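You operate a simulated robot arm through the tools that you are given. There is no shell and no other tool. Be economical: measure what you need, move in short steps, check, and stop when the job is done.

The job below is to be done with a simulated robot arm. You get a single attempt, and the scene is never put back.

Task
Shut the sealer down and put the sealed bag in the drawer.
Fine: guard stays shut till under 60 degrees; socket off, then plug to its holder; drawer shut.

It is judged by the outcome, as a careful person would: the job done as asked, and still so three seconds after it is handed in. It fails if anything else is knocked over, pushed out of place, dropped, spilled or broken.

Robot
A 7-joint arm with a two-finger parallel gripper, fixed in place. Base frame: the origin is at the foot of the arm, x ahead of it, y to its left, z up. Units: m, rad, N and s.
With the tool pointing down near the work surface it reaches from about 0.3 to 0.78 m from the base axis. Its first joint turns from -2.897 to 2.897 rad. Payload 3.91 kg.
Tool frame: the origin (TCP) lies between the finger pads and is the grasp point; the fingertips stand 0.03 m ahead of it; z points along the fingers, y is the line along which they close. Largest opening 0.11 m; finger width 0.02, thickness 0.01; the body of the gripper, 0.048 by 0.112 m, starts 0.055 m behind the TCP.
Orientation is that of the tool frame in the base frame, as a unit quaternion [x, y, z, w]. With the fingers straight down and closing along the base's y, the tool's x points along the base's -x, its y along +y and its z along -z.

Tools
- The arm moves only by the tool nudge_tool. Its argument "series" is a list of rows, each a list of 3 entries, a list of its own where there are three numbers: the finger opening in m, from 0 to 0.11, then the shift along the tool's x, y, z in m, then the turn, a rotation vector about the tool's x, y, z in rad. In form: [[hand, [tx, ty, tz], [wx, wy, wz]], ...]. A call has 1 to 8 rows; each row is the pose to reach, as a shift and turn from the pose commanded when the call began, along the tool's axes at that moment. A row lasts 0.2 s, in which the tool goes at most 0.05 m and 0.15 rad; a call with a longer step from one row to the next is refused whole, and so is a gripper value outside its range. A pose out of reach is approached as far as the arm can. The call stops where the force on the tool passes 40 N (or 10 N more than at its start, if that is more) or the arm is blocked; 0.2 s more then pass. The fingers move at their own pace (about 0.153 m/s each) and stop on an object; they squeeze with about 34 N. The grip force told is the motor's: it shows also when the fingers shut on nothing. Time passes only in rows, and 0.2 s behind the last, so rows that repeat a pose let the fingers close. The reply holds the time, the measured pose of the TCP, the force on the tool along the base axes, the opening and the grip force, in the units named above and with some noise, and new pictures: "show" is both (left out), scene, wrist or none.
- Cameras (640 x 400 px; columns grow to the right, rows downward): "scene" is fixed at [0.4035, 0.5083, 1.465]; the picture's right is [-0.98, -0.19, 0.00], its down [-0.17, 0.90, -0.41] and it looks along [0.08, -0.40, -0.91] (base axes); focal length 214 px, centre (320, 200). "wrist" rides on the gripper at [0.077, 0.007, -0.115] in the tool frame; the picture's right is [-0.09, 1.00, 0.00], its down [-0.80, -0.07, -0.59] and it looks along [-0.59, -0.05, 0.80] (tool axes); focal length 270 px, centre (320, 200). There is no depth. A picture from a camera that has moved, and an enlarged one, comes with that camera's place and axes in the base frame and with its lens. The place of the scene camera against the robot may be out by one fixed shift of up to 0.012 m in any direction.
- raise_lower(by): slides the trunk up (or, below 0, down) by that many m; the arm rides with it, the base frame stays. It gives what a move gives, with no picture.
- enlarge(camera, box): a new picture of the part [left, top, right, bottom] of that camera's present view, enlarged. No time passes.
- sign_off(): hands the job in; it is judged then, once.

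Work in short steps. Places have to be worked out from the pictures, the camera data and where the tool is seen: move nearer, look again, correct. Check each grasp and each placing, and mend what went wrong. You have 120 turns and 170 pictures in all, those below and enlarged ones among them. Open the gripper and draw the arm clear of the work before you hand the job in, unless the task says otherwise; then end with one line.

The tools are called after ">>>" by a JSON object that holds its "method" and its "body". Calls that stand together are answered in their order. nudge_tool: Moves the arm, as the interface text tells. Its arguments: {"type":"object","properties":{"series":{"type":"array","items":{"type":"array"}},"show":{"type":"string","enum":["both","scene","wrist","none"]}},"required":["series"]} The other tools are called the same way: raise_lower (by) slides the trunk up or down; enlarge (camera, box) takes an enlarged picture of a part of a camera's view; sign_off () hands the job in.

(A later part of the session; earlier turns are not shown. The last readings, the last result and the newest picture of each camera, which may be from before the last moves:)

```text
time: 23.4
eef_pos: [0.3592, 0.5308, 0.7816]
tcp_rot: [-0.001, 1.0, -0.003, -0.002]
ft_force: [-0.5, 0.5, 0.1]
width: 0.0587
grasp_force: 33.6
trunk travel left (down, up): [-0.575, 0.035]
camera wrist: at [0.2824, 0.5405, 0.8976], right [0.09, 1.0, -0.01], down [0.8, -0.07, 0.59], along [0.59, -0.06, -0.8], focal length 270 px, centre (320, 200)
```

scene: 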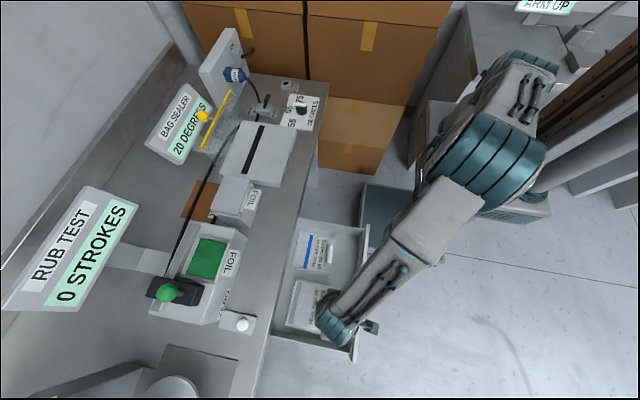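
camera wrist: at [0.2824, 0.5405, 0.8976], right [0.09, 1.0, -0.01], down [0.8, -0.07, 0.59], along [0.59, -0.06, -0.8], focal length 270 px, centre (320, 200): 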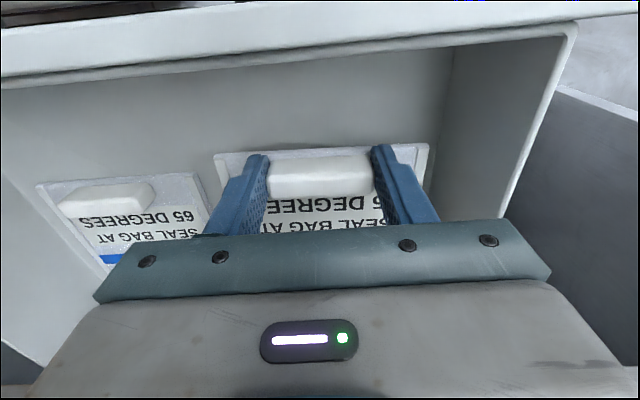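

There is clearance on all sides. I'll lower until it just touches.

>>> {"method": "nudge_tool", "body": {"series": [[0.04, [0, 0.002, 0.01], [0, 0, 0]], [0.04, [0, 0.002, 0.018], [0, 0, 0]], [0.04, [0, 0.002, 0.023], [0, 0, 0]]], "show": "none"}}

```text
time: 24.2
eef_pos: [0.3578, 0.5335, 0.7569]
tcp_rot: [0.0, 1.0, -0.003, -0.001]
ft_force: [0.2, 0.2, -0.2]
width: 0.059
grasp_force: 34.0
trunk travel left (down, up): [-0.575, 0.035]
```

No contact yet at 0.757, so I'll keep going in finer steps.

>>> {"method": "nudge_tool", "body": {"series": [[0.04, [0, 0, 0.003], [0, 0, 0]], [0.04, [0, 0, 0.006], [0, 0, 0]]], "show": "wrist"}}

```text
time: 24.8
eef_pos: [0.3588, 0.5336, 0.7519]
tcp_rot: [0.0, 1.0, -0.003, 0.0]
ft_force: [-0.6, -1.1, 11.8]
width: 0.0588
grasp_force: 34.2
trunk travel left (down, up): [-0.575, 0.035]
camera wrist: at [0.2812, 0.5413, 0.8679], right [0.09, 1.0, 0.0], down [0.8, -0.07, 0.59], along [0.59, -0.06, -0.8], focal length 270 px, centre (320, 200)
```

wrist: 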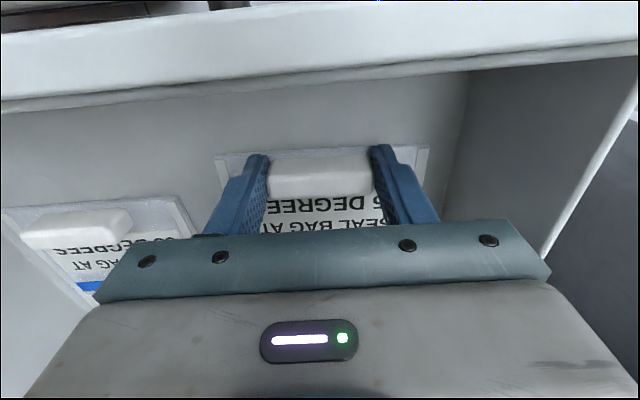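

Contact at 12 N, so the bag is on the drawer floor. I'll release it and lift straight up.

>>> {"method": "nudge_tool", "body": {"series": [[0.07, [0, 0, 0], [0, 0, 0]], [0.08, [0, 0, 0], [0, 0, 0]], [0.08, [0, 0, -0.04], [0, 0, 0]], [0.08, [0, 0, -0.08], [0, 0, 0]], [0.08, [0, 0, -0.13], [0, 0, 0]], [0.08, [0, 0, -0.18], [0, 0, 0]], [0.08, [0, 0, -0.23], [0, 0, 0]], [0.08, [0, 0, -0.28], [0, 0, 0]]]}}

```text
time: 26.6
eef_pos: [0.3593, 0.5361, 1.0314]
tcp_rot: [0.0, 1.0, -0.003, -0.001]
ft_force: [-0.6, -0.5, -0.9]
width: 0.0798
grasp_force: 0.0
trunk travel left (down, up): [-0.575, 0.035]
camera wrist: at [0.2827, 0.5437, 1.146], right [0.09, 1.0, -0.01], down [0.8, -0.07, 0.59], along [0.59, -0.06, -0.81], focal length 270 px, centre (320, 200)
```

scene: 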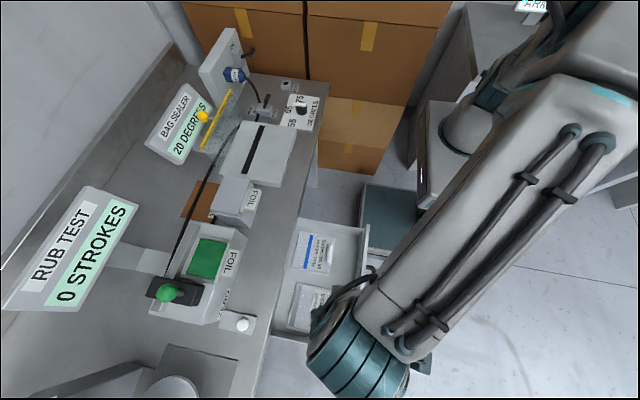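
wrist: 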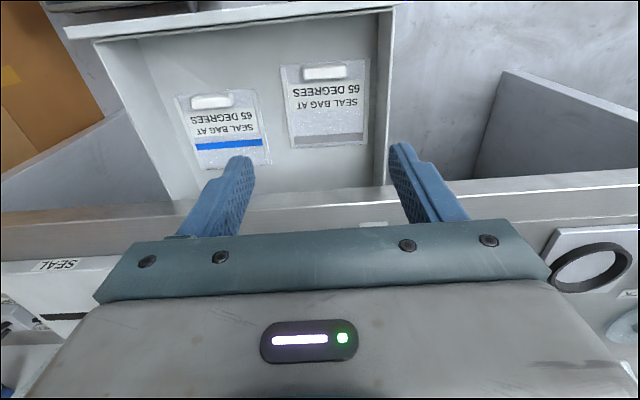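

Both bags lie flat in the drawer. The drawer's front panel is centred at about y 0.455, its outer face at x≈0.285 and its rim at z≈0.82. I'll bring the tilted gripper in front of it to push it shut.

>>> {"method": "nudge_tool", "body": {"series": [[0.05, [0.035, -0.02, 0], [0, -0.12, 0]], [0.05, [0.07, -0.04, 0], [0, -0.24, 0]], [0.05, [0.105, -0.06, 0.01], [0, -0.36, 0]], [0.05, [0.134, -0.08, 0.04], [0, -0.45, 0]], [0.05, [0.134, -0.081, 0.085], [0, -0.45, 0]], [0.05, [0.134, -0.081, 0.13], [0, -0.45, 0]], [0.05, [0.134, -0.081, 0.16], [0, -0.45, 0]]]}}

```text
time: 28.2
eef_pos: [0.2237, 0.4532, 0.8708]
tcp_rot: [0.0, 0.975, -0.003, 0.223]
ft_force: [-0.4, -0.3, -0.2]
width: 0.0502
grasp_force: 0.0
trunk travel left (down, up): [-0.575, 0.035]
camera wrist: at [0.1042, 0.4604, 0.9415], right [0.08, 1.0, 0.03], down [0.46, -0.07, 0.88], along [0.88, -0.05, -0.47], focal length 270 px, centre (320, 200)
```

scene: 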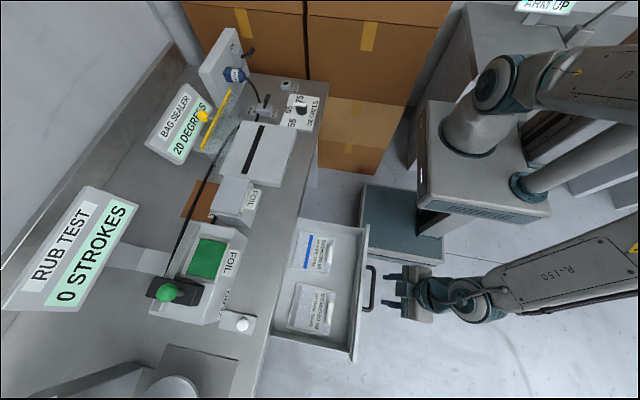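
wrist: 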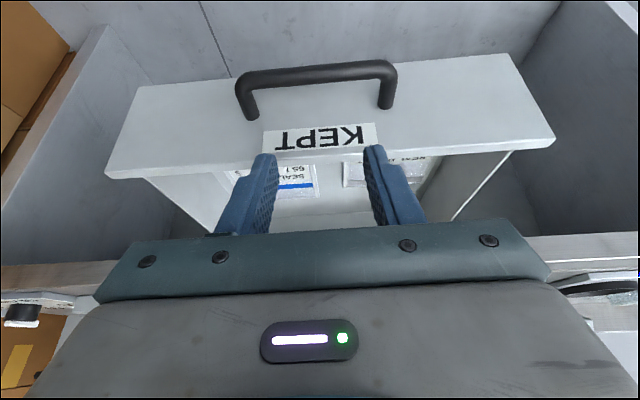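

The front panel reads KEPT, and the handle bar is at z≈0.75. I'll lower the tips to about z 0.78, just above it, and start the push.

>>> {"method": "nudge_tool", "body": {"series": [[0.05, [0.0135, 0, 0.028], [0, 0, 0]], [0.05, [0.027, 0, 0.056], [0, 0, 0]], [0.05, [0.0, 0, 0.069], [0, 0, 0]], [0.05, [-0.018, 0, 0.0777], [0, 0, 0]], [0.05, [-0.036, 0, 0.0864], [0, 0, 0]], [0.05, [-0.054, 0, 0.0951], [0, 0, 0]]]}}

```text
time: 29.6
eef_pos: [0.313, 0.4535, 0.8097]
tcp_rot: [-0.001, 0.975, -0.003, 0.223]
ft_force: [0.1, 0.1, 1.0]
width: 0.0501
grasp_force: 0.1
trunk travel left (down, up): [-0.575, 0.035]
camera wrist: at [0.1938, 0.4613, 0.8798], right [0.08, 1.0, 0.03], down [0.46, -0.06, 0.88], along [0.88, -0.05, -0.47], focal length 270 px, centre (320, 200)
```

scene: 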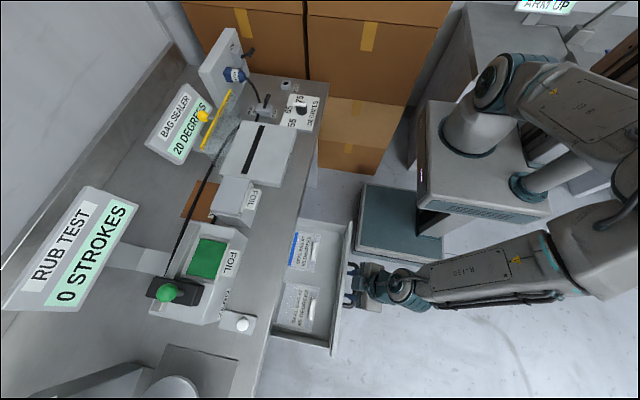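
wrist: 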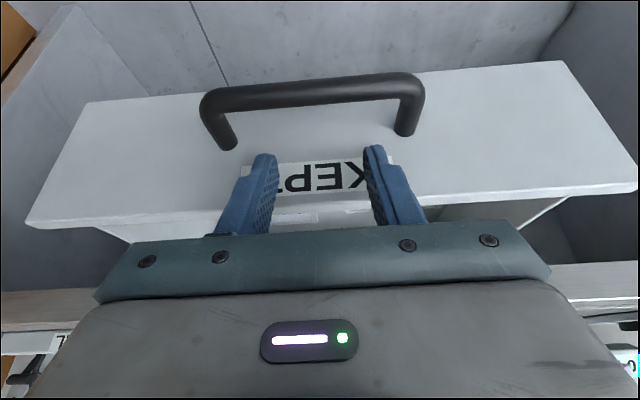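

The drawer is moving smoothly and the bags ride with it. I'll keep pushing.

>>> {"method": "nudge_tool", "body": {"series": [[0.05, [-0.0225, 0, 0.0109], [0, 0, 0]], [0.05, [-0.045, 0, 0.0218], [0, 0, 0]], [0.05, [-0.0675, 0, 0.0326], [0, 0, 0]], [0.05, [-0.09, 0, 0.0435], [0, 0, 0]], [0.05, [-0.1125, 0, 0.0544], [0, 0, 0]], [0.05, [-0.126, 0, 0.0609], [0, 0, 0]]]}}

```text
time: 31.0
eef_pos: [0.4544, 0.4535, 0.8082]
tcp_rot: [-0.001, 0.975, -0.003, 0.222]
ft_force: [1.7, -0.8, -0.3]
width: 0.0501
grasp_force: 0.0
trunk travel left (down, up): [-0.575, 0.035]
camera wrist: at [0.3349, 0.4617, 0.8782], right [0.08, 1.0, 0.03], down [0.46, -0.06, 0.88], along [0.88, -0.06, -0.47], focal length 270 px, centre (320, 200)
```

scene: 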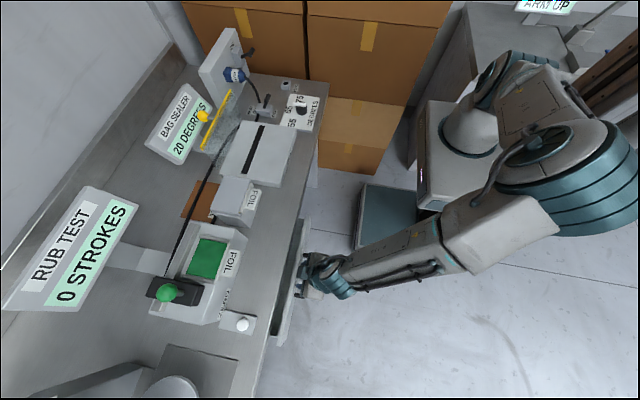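
wrist: 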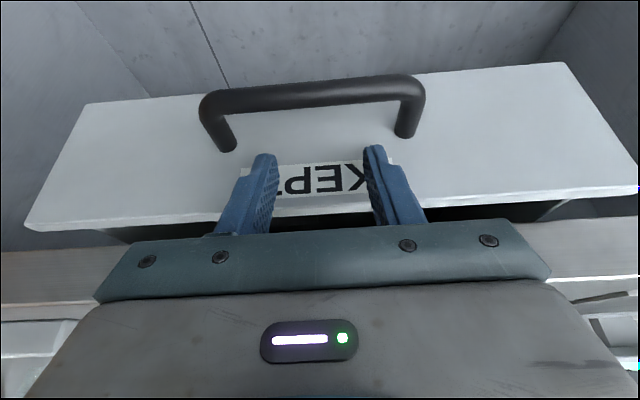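

There is still a gap of a few centimetres. I'll continue in small steps until it stops.

>>> {"method": "nudge_tool", "body": {"series": [[0.05, [-0.009, 0, 0.00435], [0, 0, 0]], [0.05, [-0.018, 0, 0.0087], [0, 0, 0]], [0.05, [-0.027, 0, 0.013], [0, 0, 0]], [0.05, [-0.036, 0, 0.0174], [0, 0, 0]], [0.05, [-0.045, 0, 0.0218], [0, 0, 0]], [0.05, [-0.054, 0, 0.026], [0, 0, 0]]]}}

```text
time: 32.2
eef_pos: [0.4902, 0.4564, 0.8068]
tcp_rot: [0.0, 0.977, -0.003, 0.215]
ft_force: [-27.3, -0.2, 12.7]
width: 0.0506
grasp_force: 0.9
trunk travel left (down, up): [-0.575, 0.035]
stopped in row 5: the force on the tool passed its limit (the readings are from after the stop); the commanded pose is now the measured one
camera wrist: at [0.3716, 0.4638, 0.8789], right [0.08, 1.0, 0.03], down [0.48, -0.06, 0.88], along [0.87, -0.05, -0.48], focal length 270 px, centre (320, 200)
```

scene: 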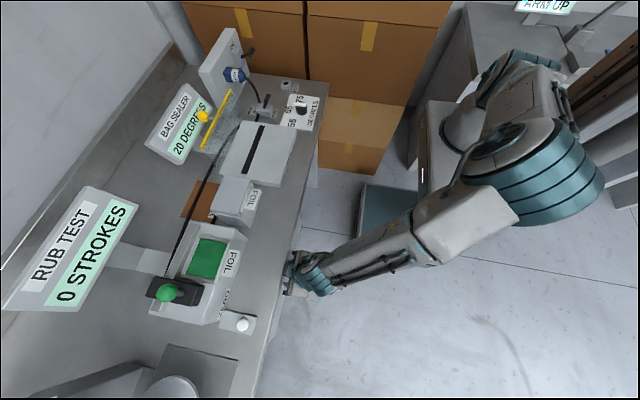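
wrist: 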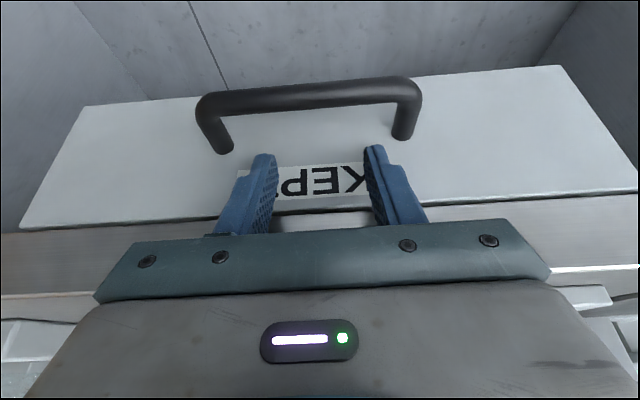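

The drawer has hit its stop and looks flush. I'll back off, rise and level the tool.

>>> {"method": "nudge_tool", "body": {"series": [[0.05, [0.04, 0, -0.02], [0, 0, 0]], [0.05, [0.07, 0, -0.05], [0, 0.1, 0]], [0.03, [0.07, 0, -0.1], [0, 0.2, 0]], [0.0, [0.06, -0.02, -0.145], [0, 0.3, 0]], [0.0, [0.05, -0.05, -0.18], [0, 0.4, 0]], [0.0, [0.03, -0.09, -0.2], [0, 0.44, 0]], [0.0, [0.01, -0.13, -0.215], [0, 0.44, 0]], [0.0, [-0.01, -0.17, -0.23], [0, 0.44, 0]]]}}

>>> {"method": "enlarge", "body": {"camera": "scene", "box": [200, 190, 400, 370]}}

```text
refused: row 4 steps farther than a row can; nothing moved
```

```text
2.22 times, centred on (300, 280) of scene
camera zoom: at [0.4035, 0.5083, 1.465], right [-0.98, -0.19, 0.0], down [-0.17, 0.9, -0.41], along [0.08, -0.4, -0.91], focal length 477 px, centre (364, 22)
```

zoom: 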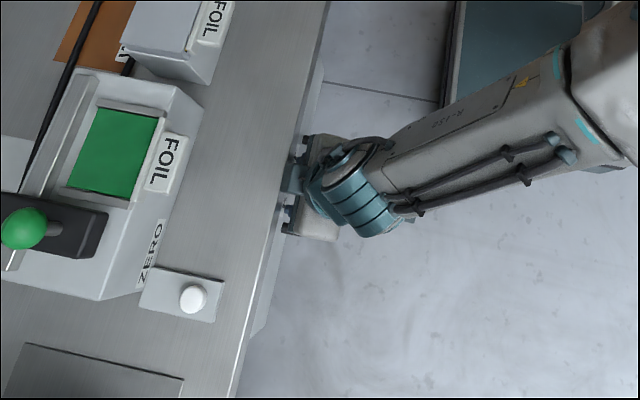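

The call was refused because one row's step was too long, so I'll retry with shorter steps.

>>> {"method": "nudge_tool", "body": {"series": [[0.05, [0.04, 0, -0.02], [0, 0, 0]], [0.05, [0.07, 0, -0.05], [0, 0.1, 0]], [0.03, [0.07, 0, -0.095], [0, 0.2, 0]], [0.0, [0.06, -0.01, -0.135], [0, 0.3, 0]], [0.0, [0.05, -0.03, -0.17], [0, 0.4, 0]], [0.0, [0.03, -0.06, -0.195], [0, 0.44, 0]], [0.0, [0.01, -0.1, -0.21], [0, 0.44, 0]], [0.0, [-0.01, -0.14, -0.22], [0, 0.44, 0]]]}}

>>> {"method": "enlarge", "body": {"camera": "scene", "box": [200, 190, 400, 370]}}

```text
time: 34.0
eef_pos: [0.4121, 0.3155, 1.0062]
tcp_rot: [0.002, 1.0, -0.003, -0.002]
ft_force: [-0.4, -0.6, 0.2]
width: 0.0002
grasp_force: 34.1
trunk travel left (down, up): [-0.575, 0.035]
camera wrist: at [0.3352, 0.3234, 1.1225], right [0.09, 1.0, -0.01], down [0.8, -0.07, 0.59], along [0.59, -0.06, -0.81], focal length 270 px, centre (320, 200)
```

scene: 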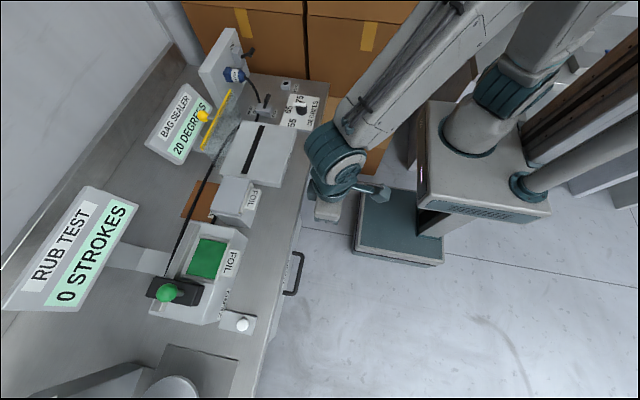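
wrist: 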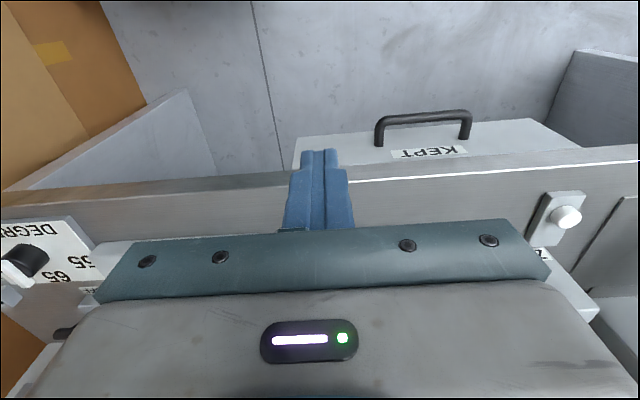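

```text
2.22 times, centred on (300, 280) of scene
camera zoom: at [0.4035, 0.5083, 1.465], right [-0.98, -0.19, 0.0], down [-0.17, 0.9, -0.41], along [0.08, -0.4, -0.91], focal length 477 px, centre (364, 22)
```

zoom: 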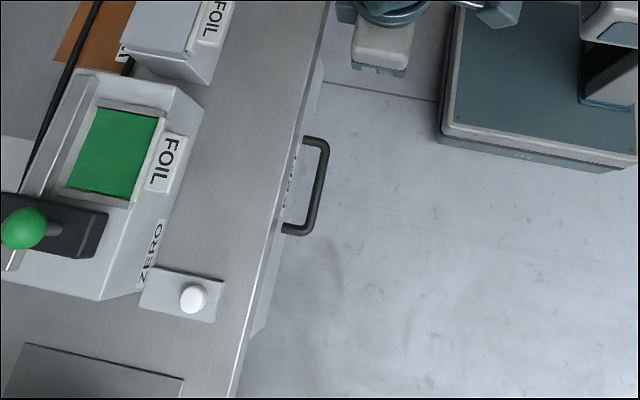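

The drawer is closed. Next I'll travel right towards the socket panel.

>>> {"method": "nudge_tool", "body": {"series": [[0, [0, -0.045, -0.01], [0, 0, 0]], [0, [0, -0.09, -0.03], [0, 0, 0]], [0, [0, -0.138, -0.04], [0, 0, 0]], [0, [0, -0.187, -0.045], [0, 0, 0]], [0, [0, -0.236, -0.045], [0, 0, 0]], [0, [0, -0.285, -0.045], [0, 0, 0]], [0, [0, -0.334, -0.045], [0, 0, 0]], [0, [0, -0.383, -0.045], [0, 0, 0]]], "show": "none"}}

>>> {"method": "nudge_tool", "body": {"series": [[0, [-0.02, -0.04, 0], [0, -0.1, 0]], [0, [-0.04, -0.08, 0], [0, -0.2, 0]], [0, [-0.06, -0.12, 0], [0, -0.3, 0]], [0, [-0.09, -0.15, 0], [0, -0.4, 0]], [0, [-0.12, -0.16, 0], [0, -0.5, 0]], [0, [-0.15, -0.16, 0.0], [0, -0.6, 0]], [0, [-0.18, -0.16, 0.0], [0, -0.7, 0]]]}}

>>> {"method": "enlarge", "body": {"camera": "wrist", "box": [160, 0, 480, 240]}}

```text
time: 35.8
eef_pos: [0.4099, -0.0683, 1.0563]
tcp_rot: [0.001, 1.0, -0.005, -0.003]
ft_force: [-0.7, 0.1, -0.3]
width: 0.0
grasp_force: 34.0
trunk travel left (down, up): [-0.575, 0.035]
```

```text
time: 37.4
eef_pos: [0.5937, -0.2278, 1.0599]
tcp_rot: [0.0, 0.94, -0.004, 0.341]
ft_force: [-0.3, -0.2, -0.5]
width: 0.0002
grasp_force: 34.2
trunk travel left (down, up): [-0.575, 0.035]
camera wrist: at [0.4596, -0.2197, 1.0984], right [0.07, 1.0, 0.05], down [0.23, -0.06, 0.97], along [0.97, -0.06, -0.24], focal length 270 px, centre (320, 200)
```

scene: 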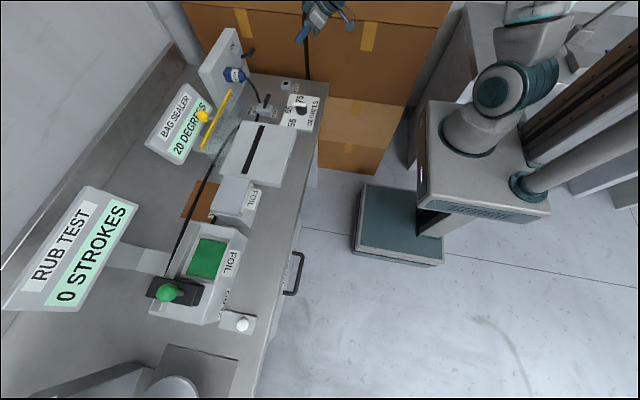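
wrist: 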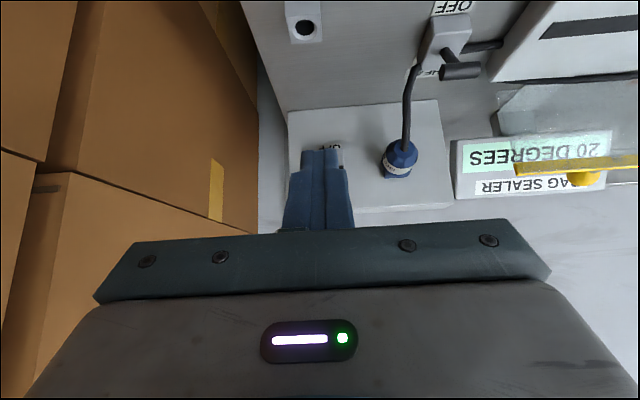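

```text
1.67 times, centred on (320, 120) of wrist
camera zoom: at [0.4596, -0.2197, 1.0984], right [0.07, 1.0, 0.05], down [0.23, -0.06, 0.97], along [0.97, -0.06, -0.24], focal length 450 px, centre (320, 333)
```

zoom: 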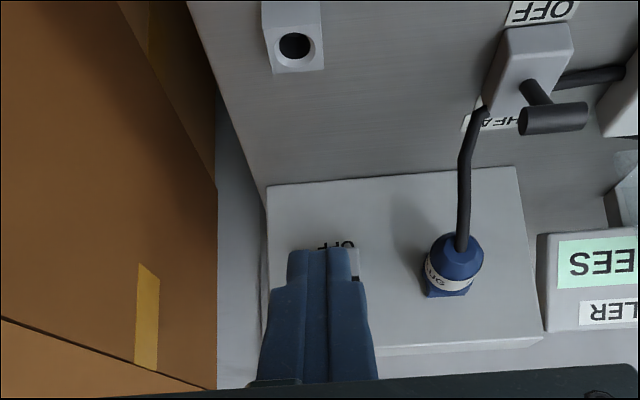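

The plug runs from x 0.79 to 0.868 at y≈-0.128, z≈0.96. The socket switch, around y -0.258, is hidden behind the fingers, so I'll move nearer at an offset to see it.

>>> {"method": "nudge_tool", "body": {"series": [[0, [-0.023, 0.01, 0.028], [0, 0, 0]], [0, [-0.046, 0.02, 0.055], [0, 0, 0]], [0, [-0.0686, 0.028, 0.083], [0, 0, 0]]], "show": "wrist"}}

>>> {"method": "enlarge", "body": {"camera": "wrist", "box": [160, 20, 480, 240]}}

```text
time: 38.2
eef_pos: [0.696, -0.2007, 1.0394]
tcp_rot: [-0.001, 0.94, -0.004, 0.34]
ft_force: [1.3, 0.2, -0.3]
width: 0.0001
grasp_force: 33.6
trunk travel left (down, up): [-0.575, 0.035]
camera wrist: at [0.5632, -0.1924, 1.0788], right [0.07, 1.0, 0.05], down [0.23, -0.06, 0.97], along [0.97, -0.06, -0.24], focal length 270 px, centre (320, 200)
```

wrist: 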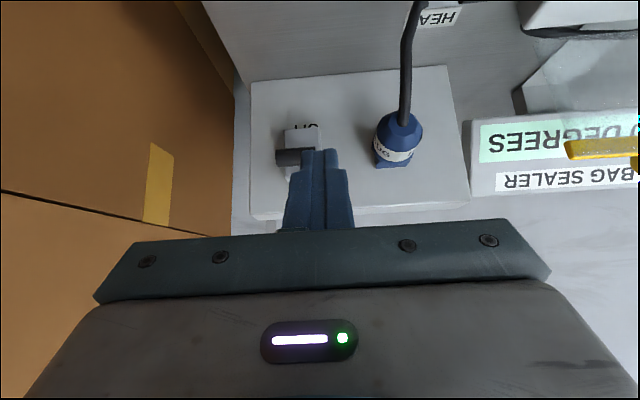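

```text
1.82 times, centred on (320, 130) of wrist
camera zoom: at [0.5632, -0.1924, 1.0788], right [0.07, 1.0, 0.05], down [0.23, -0.06, 0.97], along [0.97, -0.06, -0.24], focal length 491 px, centre (320, 327)
```

zoom: 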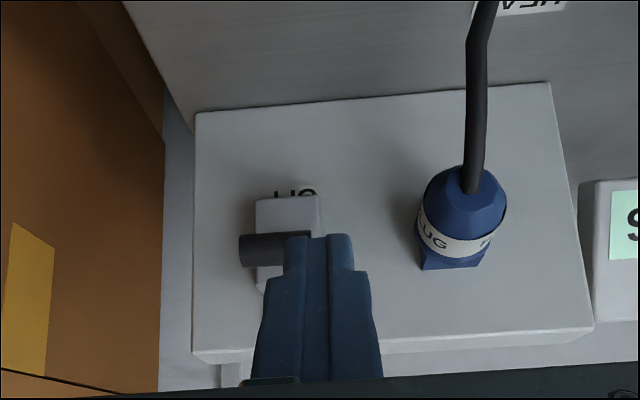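

Re-triangulating gives the lever's T-bar tip at about (0.778,-0.219,0.989), with the switch body at z 0.92–0.98. I'll go above the bar and press down to OFF.

>>> {"method": "nudge_tool", "body": {"series": [[0, [-0.026, -0.011, 0.018], [0, 0, 0]], [0, [-0.052, -0.021, 0.0357], [0, 0, 0]]]}}

>>> {"method": "enlarge", "body": {"camera": "scene", "box": [200, 10, 320, 100]}}

```text
time: 38.8
eef_pos: [0.7597, -0.2237, 1.044]
tcp_rot: [-0.001, 0.94, -0.004, 0.341]
ft_force: [1.6, -1.3, 0.2]
width: 0.0
grasp_force: 34.2
trunk travel left (down, up): [-0.575, 0.035]
camera wrist: at [0.6262, -0.2154, 1.0833], right [0.07, 1.0, 0.05], down [0.23, -0.06, 0.97], along [0.97, -0.06, -0.24], focal length 270 px, centre (320, 200)
```

scene: 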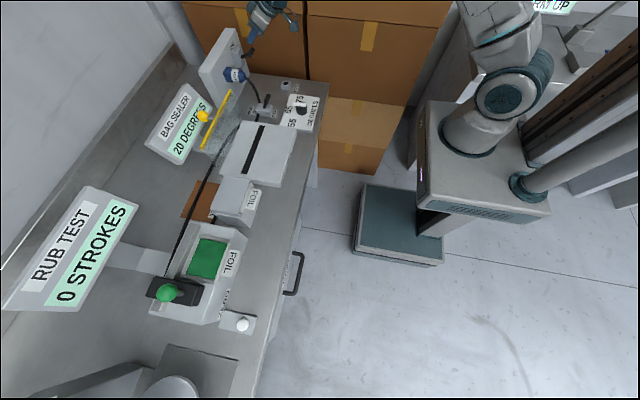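
wrist: 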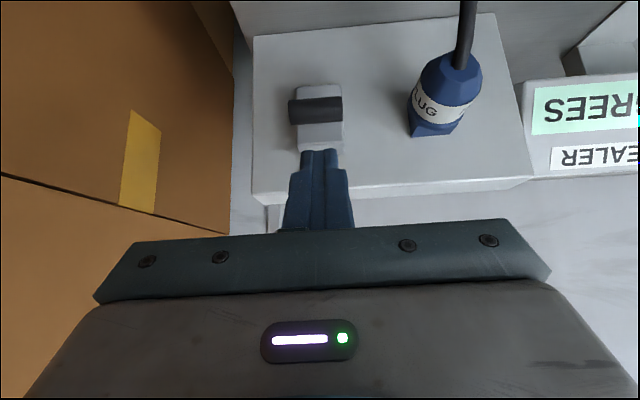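

```text
4.44 times, centred on (260, 55) of scene
camera zoom: at [0.4035, 0.5083, 1.465], right [-0.98, -0.19, 0.0], down [-0.17, 0.9, -0.41], along [0.08, -0.4, -0.91], focal length 953 px, centre (587, 844)
```

zoom: 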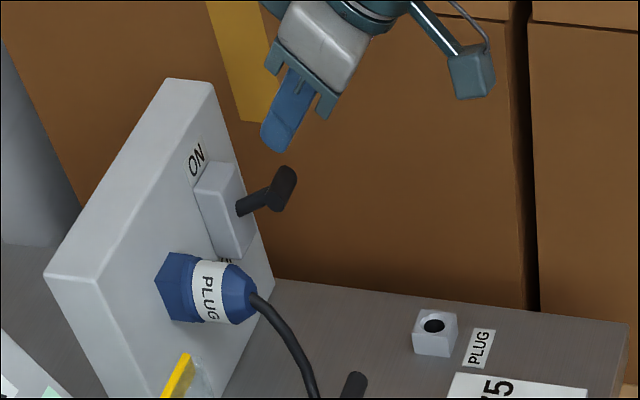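

The bar is directly below the tips at (0.778,-0.225,0.987). I'll press straight down.

>>> {"method": "nudge_tool", "body": {"series": [[0, [0.0128, 0, 0.0154], [0, 0, 0]], [0, [0.0256, 0, 0.0307], [0, 0, 0]], [0, [0.0384, 0, 0.0461], [0, 0, 0]], [0, [0.0512, 0, 0.0614], [0, 0, 0]], [0, [0.064, 0, 0.0768], [0, 0, 0]], [0, [0.0736, 0, 0.0883], [0, 0, 0]]]}}

>>> {"method": "enlarge", "body": {"camera": "scene", "box": [200, 10, 320, 100]}}

```text
time: 40.1
eef_pos: [0.7563, -0.2202, 0.9628]
tcp_rot: [-0.001, 0.935, -0.008, 0.356]
ft_force: [-26.3, 9.9, 15.6]
width: 0.0003
grasp_force: 33.6
trunk travel left (down, up): [-0.575, 0.035]
stopped in row 6: the force on the tool passed its limit (the readings are from after the stop); the commanded pose is now the measured one
camera wrist: at [0.6223, -0.2113, 0.9973], right [0.07, 1.0, 0.04], down [0.2, -0.06, 0.98], along [0.98, -0.06, -0.21], focal length 270 px, centre (320, 200)
```

scene: 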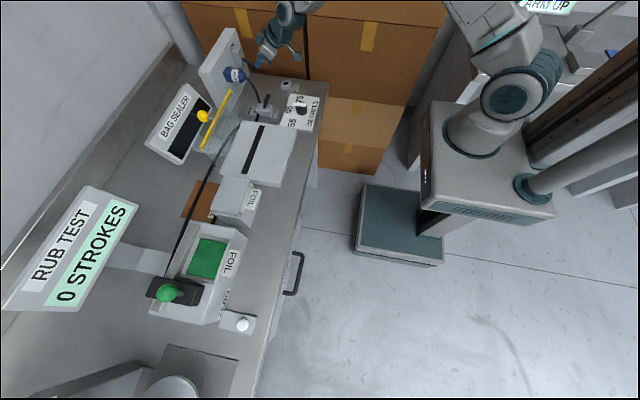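
wrist: 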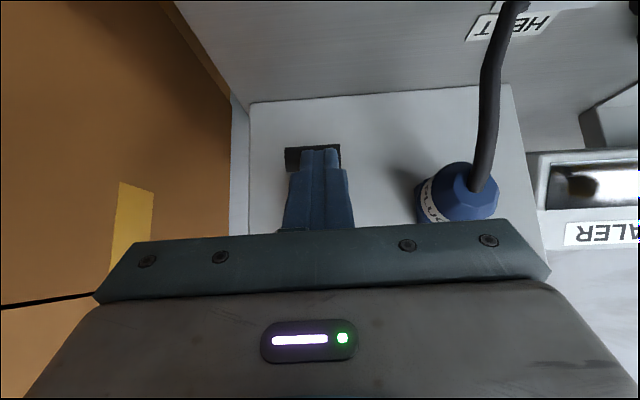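

```text
4.44 times, centred on (260, 55) of scene
camera zoom: at [0.4035, 0.5083, 1.465], right [-0.98, -0.19, 0.0], down [-0.17, 0.9, -0.41], along [0.08, -0.4, -0.91], focal length 953 px, centre (587, 844)
```

zoom: 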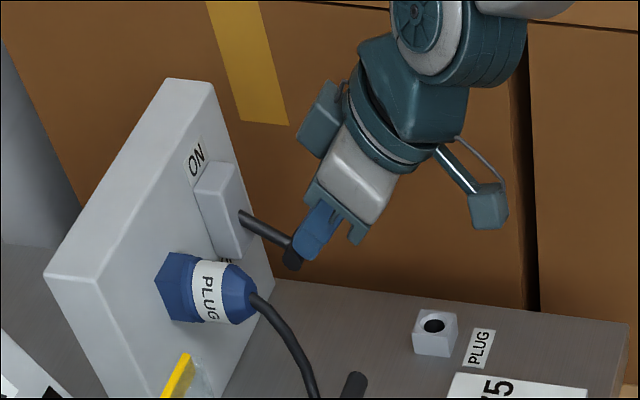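

The display is blank, so the socket is off. To pull the plug I want the gripper nearly horizontal with the camera on top, clear of the heat lever. I'll back off, level, and test rolling the tool.

>>> {"method": "nudge_tool", "body": {"series": [[0, [0, 0, -0.04], [0, 0, 0]], [0, [0, 0, -0.08], [0, 0.1, 0]], [0, [0.014, 0, -0.12], [0, 0.22, 0]], [0, [0.024, 0.01, -0.155], [0, 0.36, 0]], [0, [0.032, 0.02, -0.189], [0, 0.5, 0]], [0, [0.032, 0.02, -0.189], [0, 0.62, 0]], [0, [0.032, 0.02, -0.189], [0, 0.728, 0]]], "show": "none"}}

>>> {"method": "nudge_tool", "body": {"series": [[0.03, [0, 0, 0], [0, 0, 0.14]], [0.06, [0, 0, 0], [0, 0, 0.28]], [0.06, [0, 0, 0], [0, 0, 0.42]], [0.06, [0, 0, 0], [0, 0, 0.56]], [0.06, [0, 0, 0], [0, 0, 0.7]], [0.06, [0, 0, 0], [0, 0, 0.84]], [0.06, [0, 0, 0], [0, 0, 0.98]], [0.06, [0, 0, 0], [0, 0, 1.12]]], "show": "scene"}}

```text
time: 41.7
eef_pos: [0.6183, -0.2003, 1.0731]
tcp_rot: [0.004, 1.0, -0.008, -0.006]
ft_force: [0.2, -0.5, -0.1]
width: 0.0
grasp_force: 34.3
trunk travel left (down, up): [-0.575, 0.035]
```

```text
time: 43.5
eef_pos: [0.6188, -0.1998, 1.0719]
tcp_rot: [0.535, 0.845, -0.008, 0.0]
ft_force: [0.1, -0.7, -1.0]
width: 0.0599
grasp_force: 0.1
trunk travel left (down, up): [-0.575, 0.035]
```

scene: 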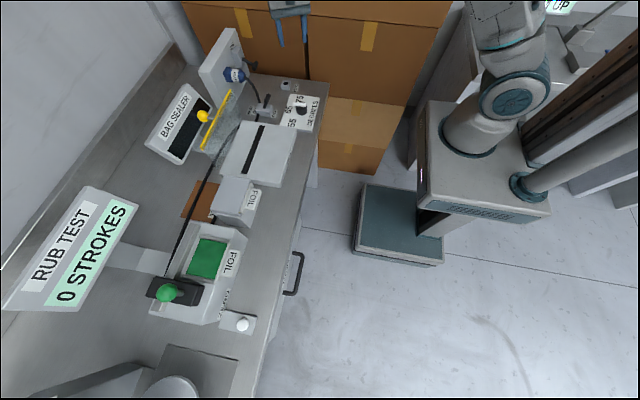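

The roll works, so I'll continue to the full half turn.

>>> {"method": "nudge_tool", "body": {"series": [[0.06, [0, 0, 0], [0, 0, 0.14]], [0.06, [0, 0, 0], [0, 0, 0.28]], [0.06, [0, 0, 0], [0, 0, 0.42]], [0.06, [0, 0, 0], [0, 0, 0.56]], [0.06, [0, 0, 0], [0, 0, 0.7]], [0.06, [0, 0, 0], [0, 0, 0.84]], [0.06, [0, 0, 0], [0, 0, 0.98]], [0.06, [0, 0, 0], [0, 0, 1.12]]], "show": "none"}}

>>> {"method": "nudge_tool", "body": {"series": [[0.06, [0, 0, 0], [0, 0, 0.14]], [0.06, [0, 0, 0], [0, 0, 0.28]], [0.06, [0, 0, 0], [0, 0, 0.42]], [0.06, [0, 0, 0], [0, 0, 0.56]], [0.06, [0, 0, 0], [0, 0, 0.7]], [0.06, [0, 0, 0], [0, 0, 0.84]], [0.06, [0, 0, 0], [0, 0, 0.905]]]}}

```text
time: 45.3
eef_pos: [0.6179, -0.1999, 1.0722]
tcp_rot: [0.902, 0.432, -0.009, 0.004]
ft_force: [1.7, -0.2, -0.8]
width: 0.0599
grasp_force: 0.0
trunk travel left (down, up): [-0.575, 0.035]
```

```text
time: 46.9
eef_pos: [0.6183, -0.1995, 1.0728]
tcp_rot: [1.0, -0.006, -0.006, 0.008]
ft_force: [-0.2, 0.6, 0.2]
width: 0.0599
grasp_force: 0.0
trunk travel left (down, up): [-0.575, 0.035]
camera wrist: at [0.6953, -0.2049, 1.1879], right [-0.1, -0.99, 0.02], down [-0.79, 0.09, 0.6], along [-0.6, 0.05, -0.8], focal length 270 px, centre (320, 200)
```

scene: 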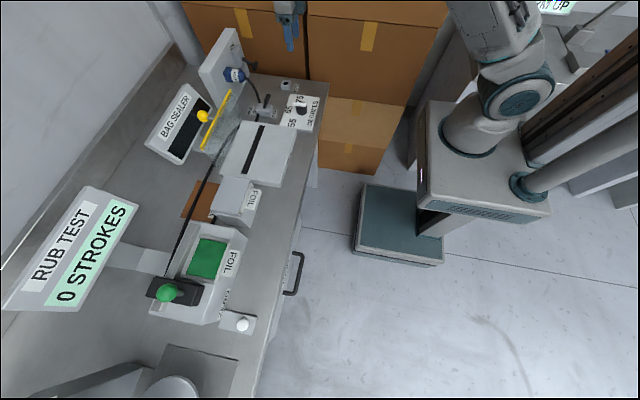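
wrist: 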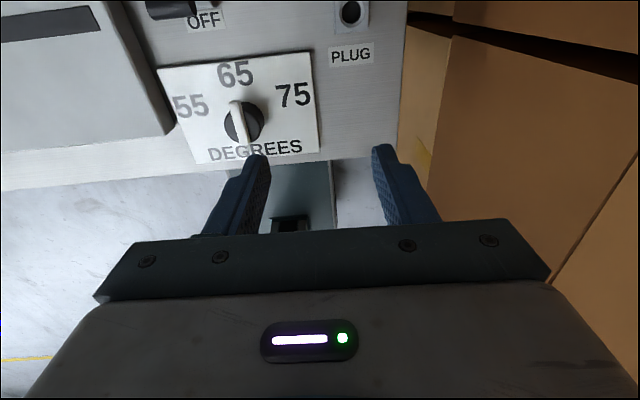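

The roll is complete, and tool x now points to base +x. I'll tilt the tool forward towards horizontal while shifting into line with the plug.

>>> {"method": "nudge_tool", "body": {"series": [[0.06, [0.005, -0.01, 0], [0, 0.14, 0]], [0.06, [0.01, -0.02, 0], [0, 0.28, 0]], [0.06, [0.015, -0.03, 0], [0, 0.42, 0]], [0.06, [0.02, -0.04, 0], [0, 0.56, 0]], [0.06, [0.025, -0.05, 0], [0, 0.7, 0]], [0.06, [0.03, -0.06, 0.0], [0, 0.84, 0]], [0.06, [0.035, -0.065, 0.0], [0, 0.98, 0]], [0.06, [0.04, -0.07, 0.0], [0, 1.12, 0]]], "show": "none"}}

>>> {"method": "nudge_tool", "body": {"series": [[0.06, [0, 0, 0], [0, 0.13, 0]]]}}

```text
time: 48.7
eef_pos: [0.6586, -0.1319, 1.0711]
tcp_rot: [0.85, 0.0, 0.527, 0.009]
ft_force: [0.2, -0.1, -0.2]
width: 0.0598
grasp_force: 0.0
trunk travel left (down, up): [-0.575, 0.035]
```

```text
time: 49.1
eef_pos: [0.6594, -0.1305, 1.0709]
tcp_rot: [0.813, 0.001, 0.582, 0.009]
ft_force: [0.6, -0.4, 0.3]
width: 0.06
grasp_force: 0.2
trunk travel left (down, up): [-0.575, 0.035]
camera wrist: at [0.5744, -0.1344, 1.1821], right [-0.04, -1.0, -0.07], down [-0.82, 0.07, -0.57], along [0.57, 0.03, -0.82], focal length 270 px, centre (320, 200)
```

scene: 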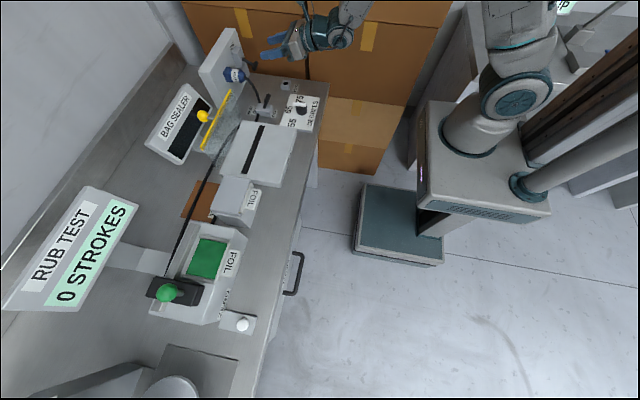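
wrist: 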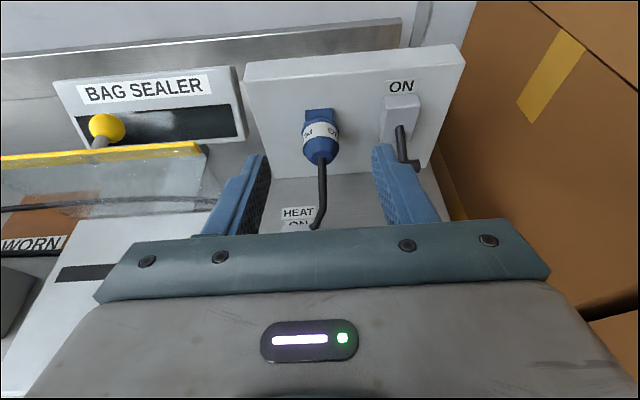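

The upright view shows the plug axis at about y -0.130, z 0.957, with the ring at x≈0.825. I'll approach diagonally with open fingers, part way first.

>>> {"method": "nudge_tool", "body": {"series": [[0.065, [-0.007, 0, 0.041], [0, 0, 0]], [0.065, [-0.014, 0, 0.082], [0, 0, 0]], [0.065, [-0.0214, 0, 0.1235], [0, 0, 0]]]}}

>>> {"method": "enlarge", "body": {"camera": "scene", "box": [200, 10, 360, 120]}}

```text
time: 49.9
eef_pos: [0.7683, -0.133, 1.0106]
tcp_rot: [0.814, 0.0, 0.581, 0.009]
ft_force: [-0.1, 0.3, 0.2]
width: 0.0647
grasp_force: 0.0
trunk travel left (down, up): [-0.575, 0.035]
camera wrist: at [0.6844, -0.137, 1.1217], right [-0.04, -1.0, -0.07], down [-0.82, 0.07, -0.57], along [0.57, 0.03, -0.82], focal length 270 px, centre (320, 200)
```

scene: 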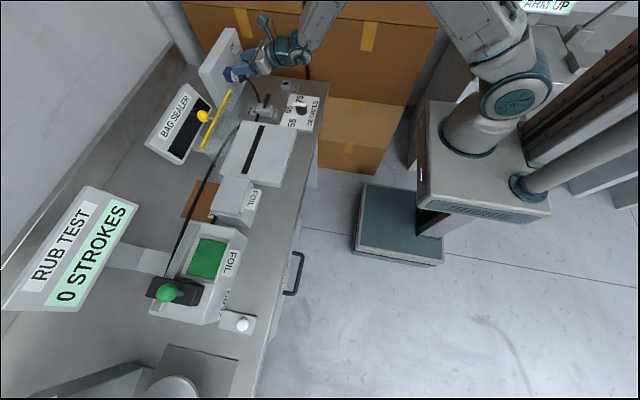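
wrist: 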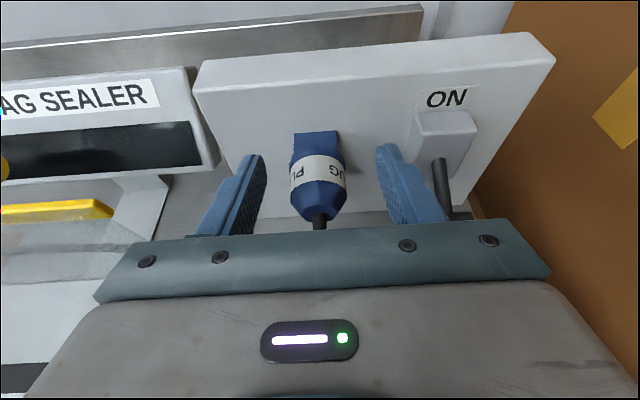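

```text
3.64 times, centred on (280, 65) of scene
camera zoom: at [0.4035, 0.5083, 1.465], right [-0.98, -0.19, 0.0], down [-0.17, 0.9, -0.41], along [0.08, -0.4, -0.91], focal length 780 px, centre (466, 691)
```

zoom: 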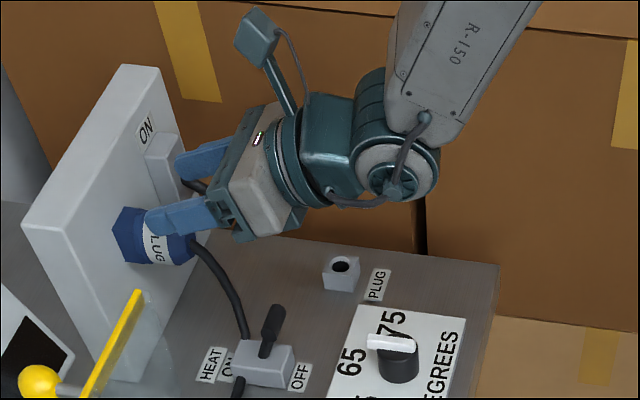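

The alignment is good, with the plug centred at y≈-0.131. I'll complete the approach to the ring.

>>> {"method": "nudge_tool", "body": {"series": [[0.065, [-0.01, -0.002, 0.024], [0, 0, 0]], [0.065, [-0.02, -0.002, 0.048], [0, 0, 0]], [0.065, [-0.0293, -0.002, 0.071], [0, 0, 0]]]}}

>>> {"method": "enlarge", "body": {"camera": "scene", "box": [200, 10, 360, 120]}}

```text
time: 50.8
eef_pos: [0.817, -0.1341, 0.9672]
tcp_rot: [0.812, 0.0, 0.583, 0.01]
ft_force: [-53.4, 3.5, 18.9]
width: 0.0664
grasp_force: 1.2
trunk travel left (down, up): [-0.575, 0.035]
stopped in row 3: the force on the tool passed its limit (the readings are from after the stop); the commanded pose is now the measured one
camera wrist: at [0.7334, -0.1373, 1.0767], right [-0.04, -1.0, -0.07], down [-0.82, 0.07, -0.57], along [0.57, 0.03, -0.82], focal length 270 px, centre (320, 200)
```

scene: 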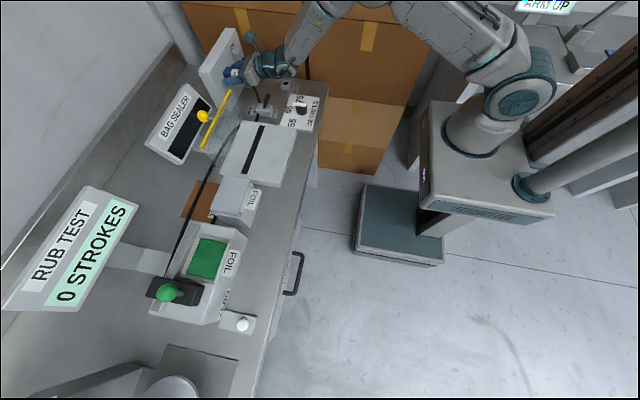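
wrist: 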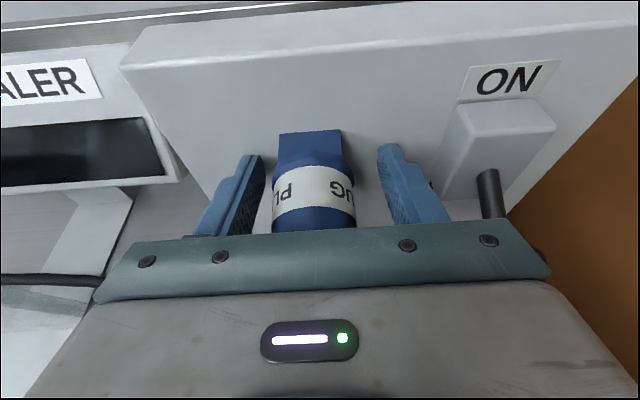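

```text
3.64 times, centred on (280, 65) of scene
camera zoom: at [0.4035, 0.5083, 1.465], right [-0.98, -0.19, 0.0], down [-0.17, 0.9, -0.41], along [0.08, -0.4, -0.91], focal length 780 px, centre (466, 691)
```

zoom: 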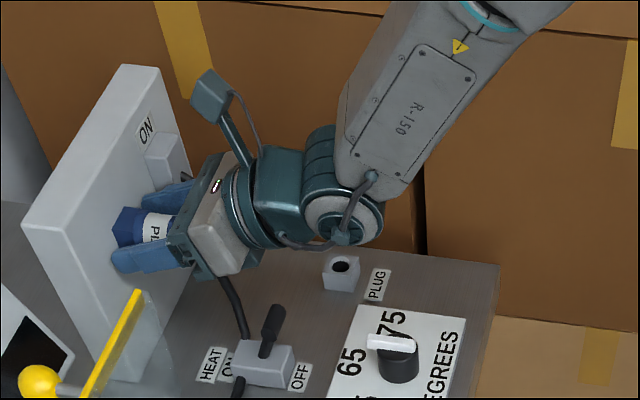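

The palm touched the plug's cord end, pressing only along its axis. I'll back off 5 mm, centre slightly and close.

>>> {"method": "nudge_tool", "body": {"series": [[0.065, [-0.006, -0.003, -0.004], [0, 0, 0]], [0.03, [-0.006, -0.003, -0.004], [0, 0, 0]], [0.01, [-0.006, -0.003, -0.004], [0, 0, 0]], [0.01, [-0.006, -0.003, -0.004], [0, 0, 0]]], "show": "wrist"}}

```text
time: 51.8
eef_pos: [0.8184, -0.1287, 0.963]
tcp_rot: [0.811, 0.0, 0.586, 0.01]
ft_force: [4.9, -4.9, 33.2]
width: 0.039
grasp_force: 34.4
trunk travel left (down, up): [-0.575, 0.035]
camera wrist: at [0.7327, -0.1333, 1.073], right [-0.04, -1.0, -0.07], down [-0.81, 0.07, -0.58], along [0.58, 0.03, -0.82], focal length 270 px, centre (320, 200)
```

wrist: 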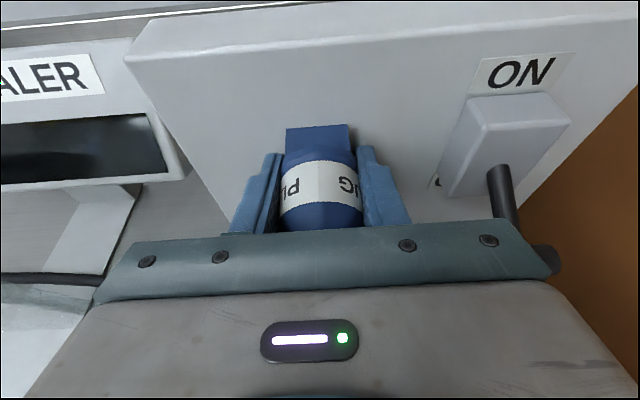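

The plug is gripped with an opening of 0.039, with about 33 N of vertical preload. I'll ease that off by moving up slightly before pulling.

>>> {"method": "nudge_tool", "body": {"series": [[0.01, [0.004, 0, -0.0013], [0, 0, 0]], [0.01, [0.004, 0, -0.0013], [0, 0, 0]]], "show": "none"}}

```text
time: 52.4
eef_pos: [0.8189, -0.1294, 0.9627]
tcp_rot: [0.812, 0.001, 0.583, 0.009]
ft_force: [7.5, -4.9, 23.9]
width: 0.0388
grasp_force: 34.1
trunk travel left (down, up): [-0.575, 0.035]
```

>>> {"method": "nudge_tool", "body": {"series": [[0.01, [0.004, 0, -0.0013], [0, 0, 0]], [0.01, [0.008, 0, -0.0026], [0, 0, 0]]], "show": "none"}}

```text
time: 53.0
eef_pos: [0.8182, -0.1286, 0.9612]
tcp_rot: [0.818, 0.001, 0.576, 0.008]
ft_force: [-4.1, 0.5, -6.4]
width: 0.0386
grasp_force: 33.7
trunk travel left (down, up): [-0.575, 0.035]
```

The preload is gone. I'll pull the plug straight out towards -x.

>>> {"method": "nudge_tool", "body": {"series": [[0.01, [-0.0025, 0, -0.0076], [0, 0, 0]], [0.01, [-0.0056, 0, -0.017], [0, 0, 0]], [0.01, [-0.0093, 0, -0.0285], [0, 0, 0]], [0.01, [-0.0133, 0, -0.041], [0, 0, 0]], [0.01, [-0.0174, 0, -0.0532], [0, 0, 0]]]}}

>>> {"method": "enlarge", "body": {"camera": "scene", "box": [200, 10, 360, 120]}}

```text
time: 54.2
eef_pos: [0.7626, -0.1282, 0.9686]
tcp_rot: [0.814, 0.001, 0.581, 0.009]
ft_force: [0.4, -0.1, -0.8]
width: 0.0385
grasp_force: 34.0
trunk travel left (down, up): [-0.575, 0.035]
camera wrist: at [0.679, -0.1334, 1.0796], right [-0.04, -1.0, -0.07], down [-0.82, 0.07, -0.57], along [0.57, 0.03, -0.82], focal length 270 px, centre (320, 200)
```

scene: 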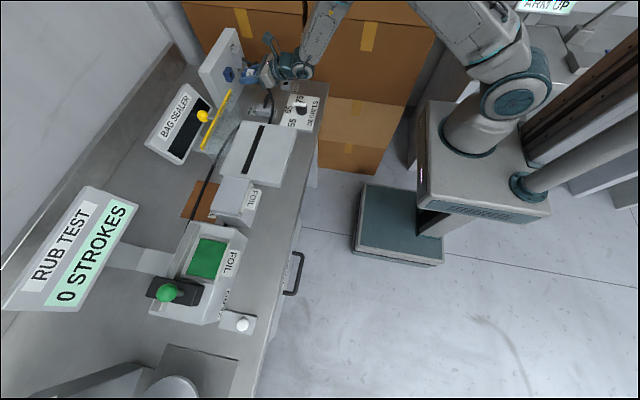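
wrist: 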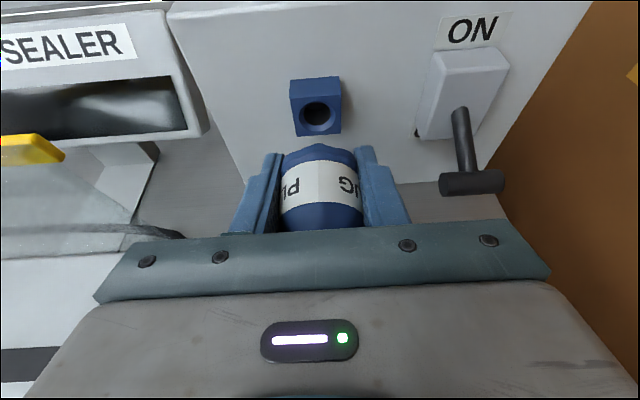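

```text
3.64 times, centred on (280, 65) of scene
camera zoom: at [0.4035, 0.5083, 1.465], right [-0.98, -0.19, 0.0], down [-0.17, 0.9, -0.41], along [0.08, -0.4, -0.91], focal length 780 px, centre (466, 691)
```

zoom: 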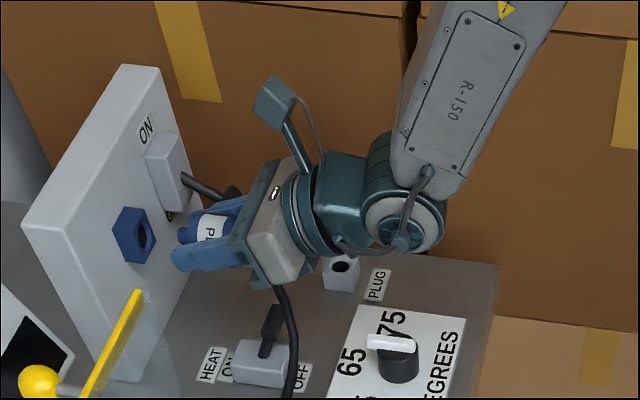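

The plug is out and held, and the holder hole triangulates to (0.680,-0.240,0.865). I'll lift, carry the plug over the holder and rotate it so the pin points down.

>>> {"method": "nudge_tool", "body": {"series": [[0.01, [0.025, 0, -0.019], [0, 0, 0]], [0.01, [0.06, 0, -0.0415], [0, 0, 0]], [0.01, [0.0676, 0.025, -0.065], [0, -0.1, 0]], [0.01, [0.066, 0.05, -0.0858], [0, -0.24, 0]], [0.01, [0.066, 0.075, -0.1016], [0, -0.38, 0]], [0.01, [0.068, 0.095, -0.111], [0, -0.52, 0]], [0.01, [0.068, 0.112, -0.111], [0, -0.66, 0]], [0.01, [0.068, 0.112, -0.111], [0, -0.8, 0]]], "show": "scene"}}

```text
time: 56.0
eef_pos: [0.6801, -0.2384, 1.0711]
tcp_rot: [0.976, -0.002, 0.217, 0.009]
ft_force: [-0.4, -0.1, 0.4]
width: 0.0387
grasp_force: 34.2
out of reach, approached as far as the arm can: row 6
trunk travel left (down, up): [-0.575, 0.035]
```

scene: 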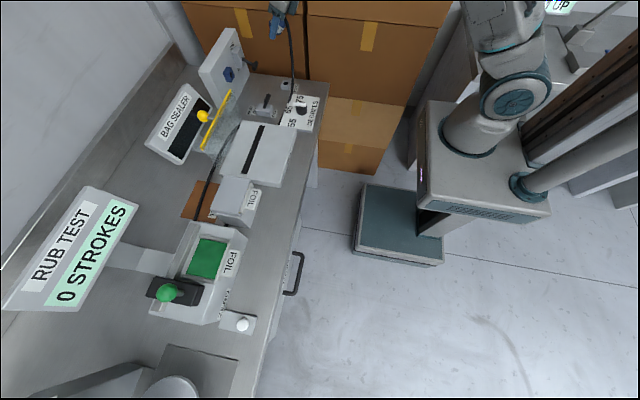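

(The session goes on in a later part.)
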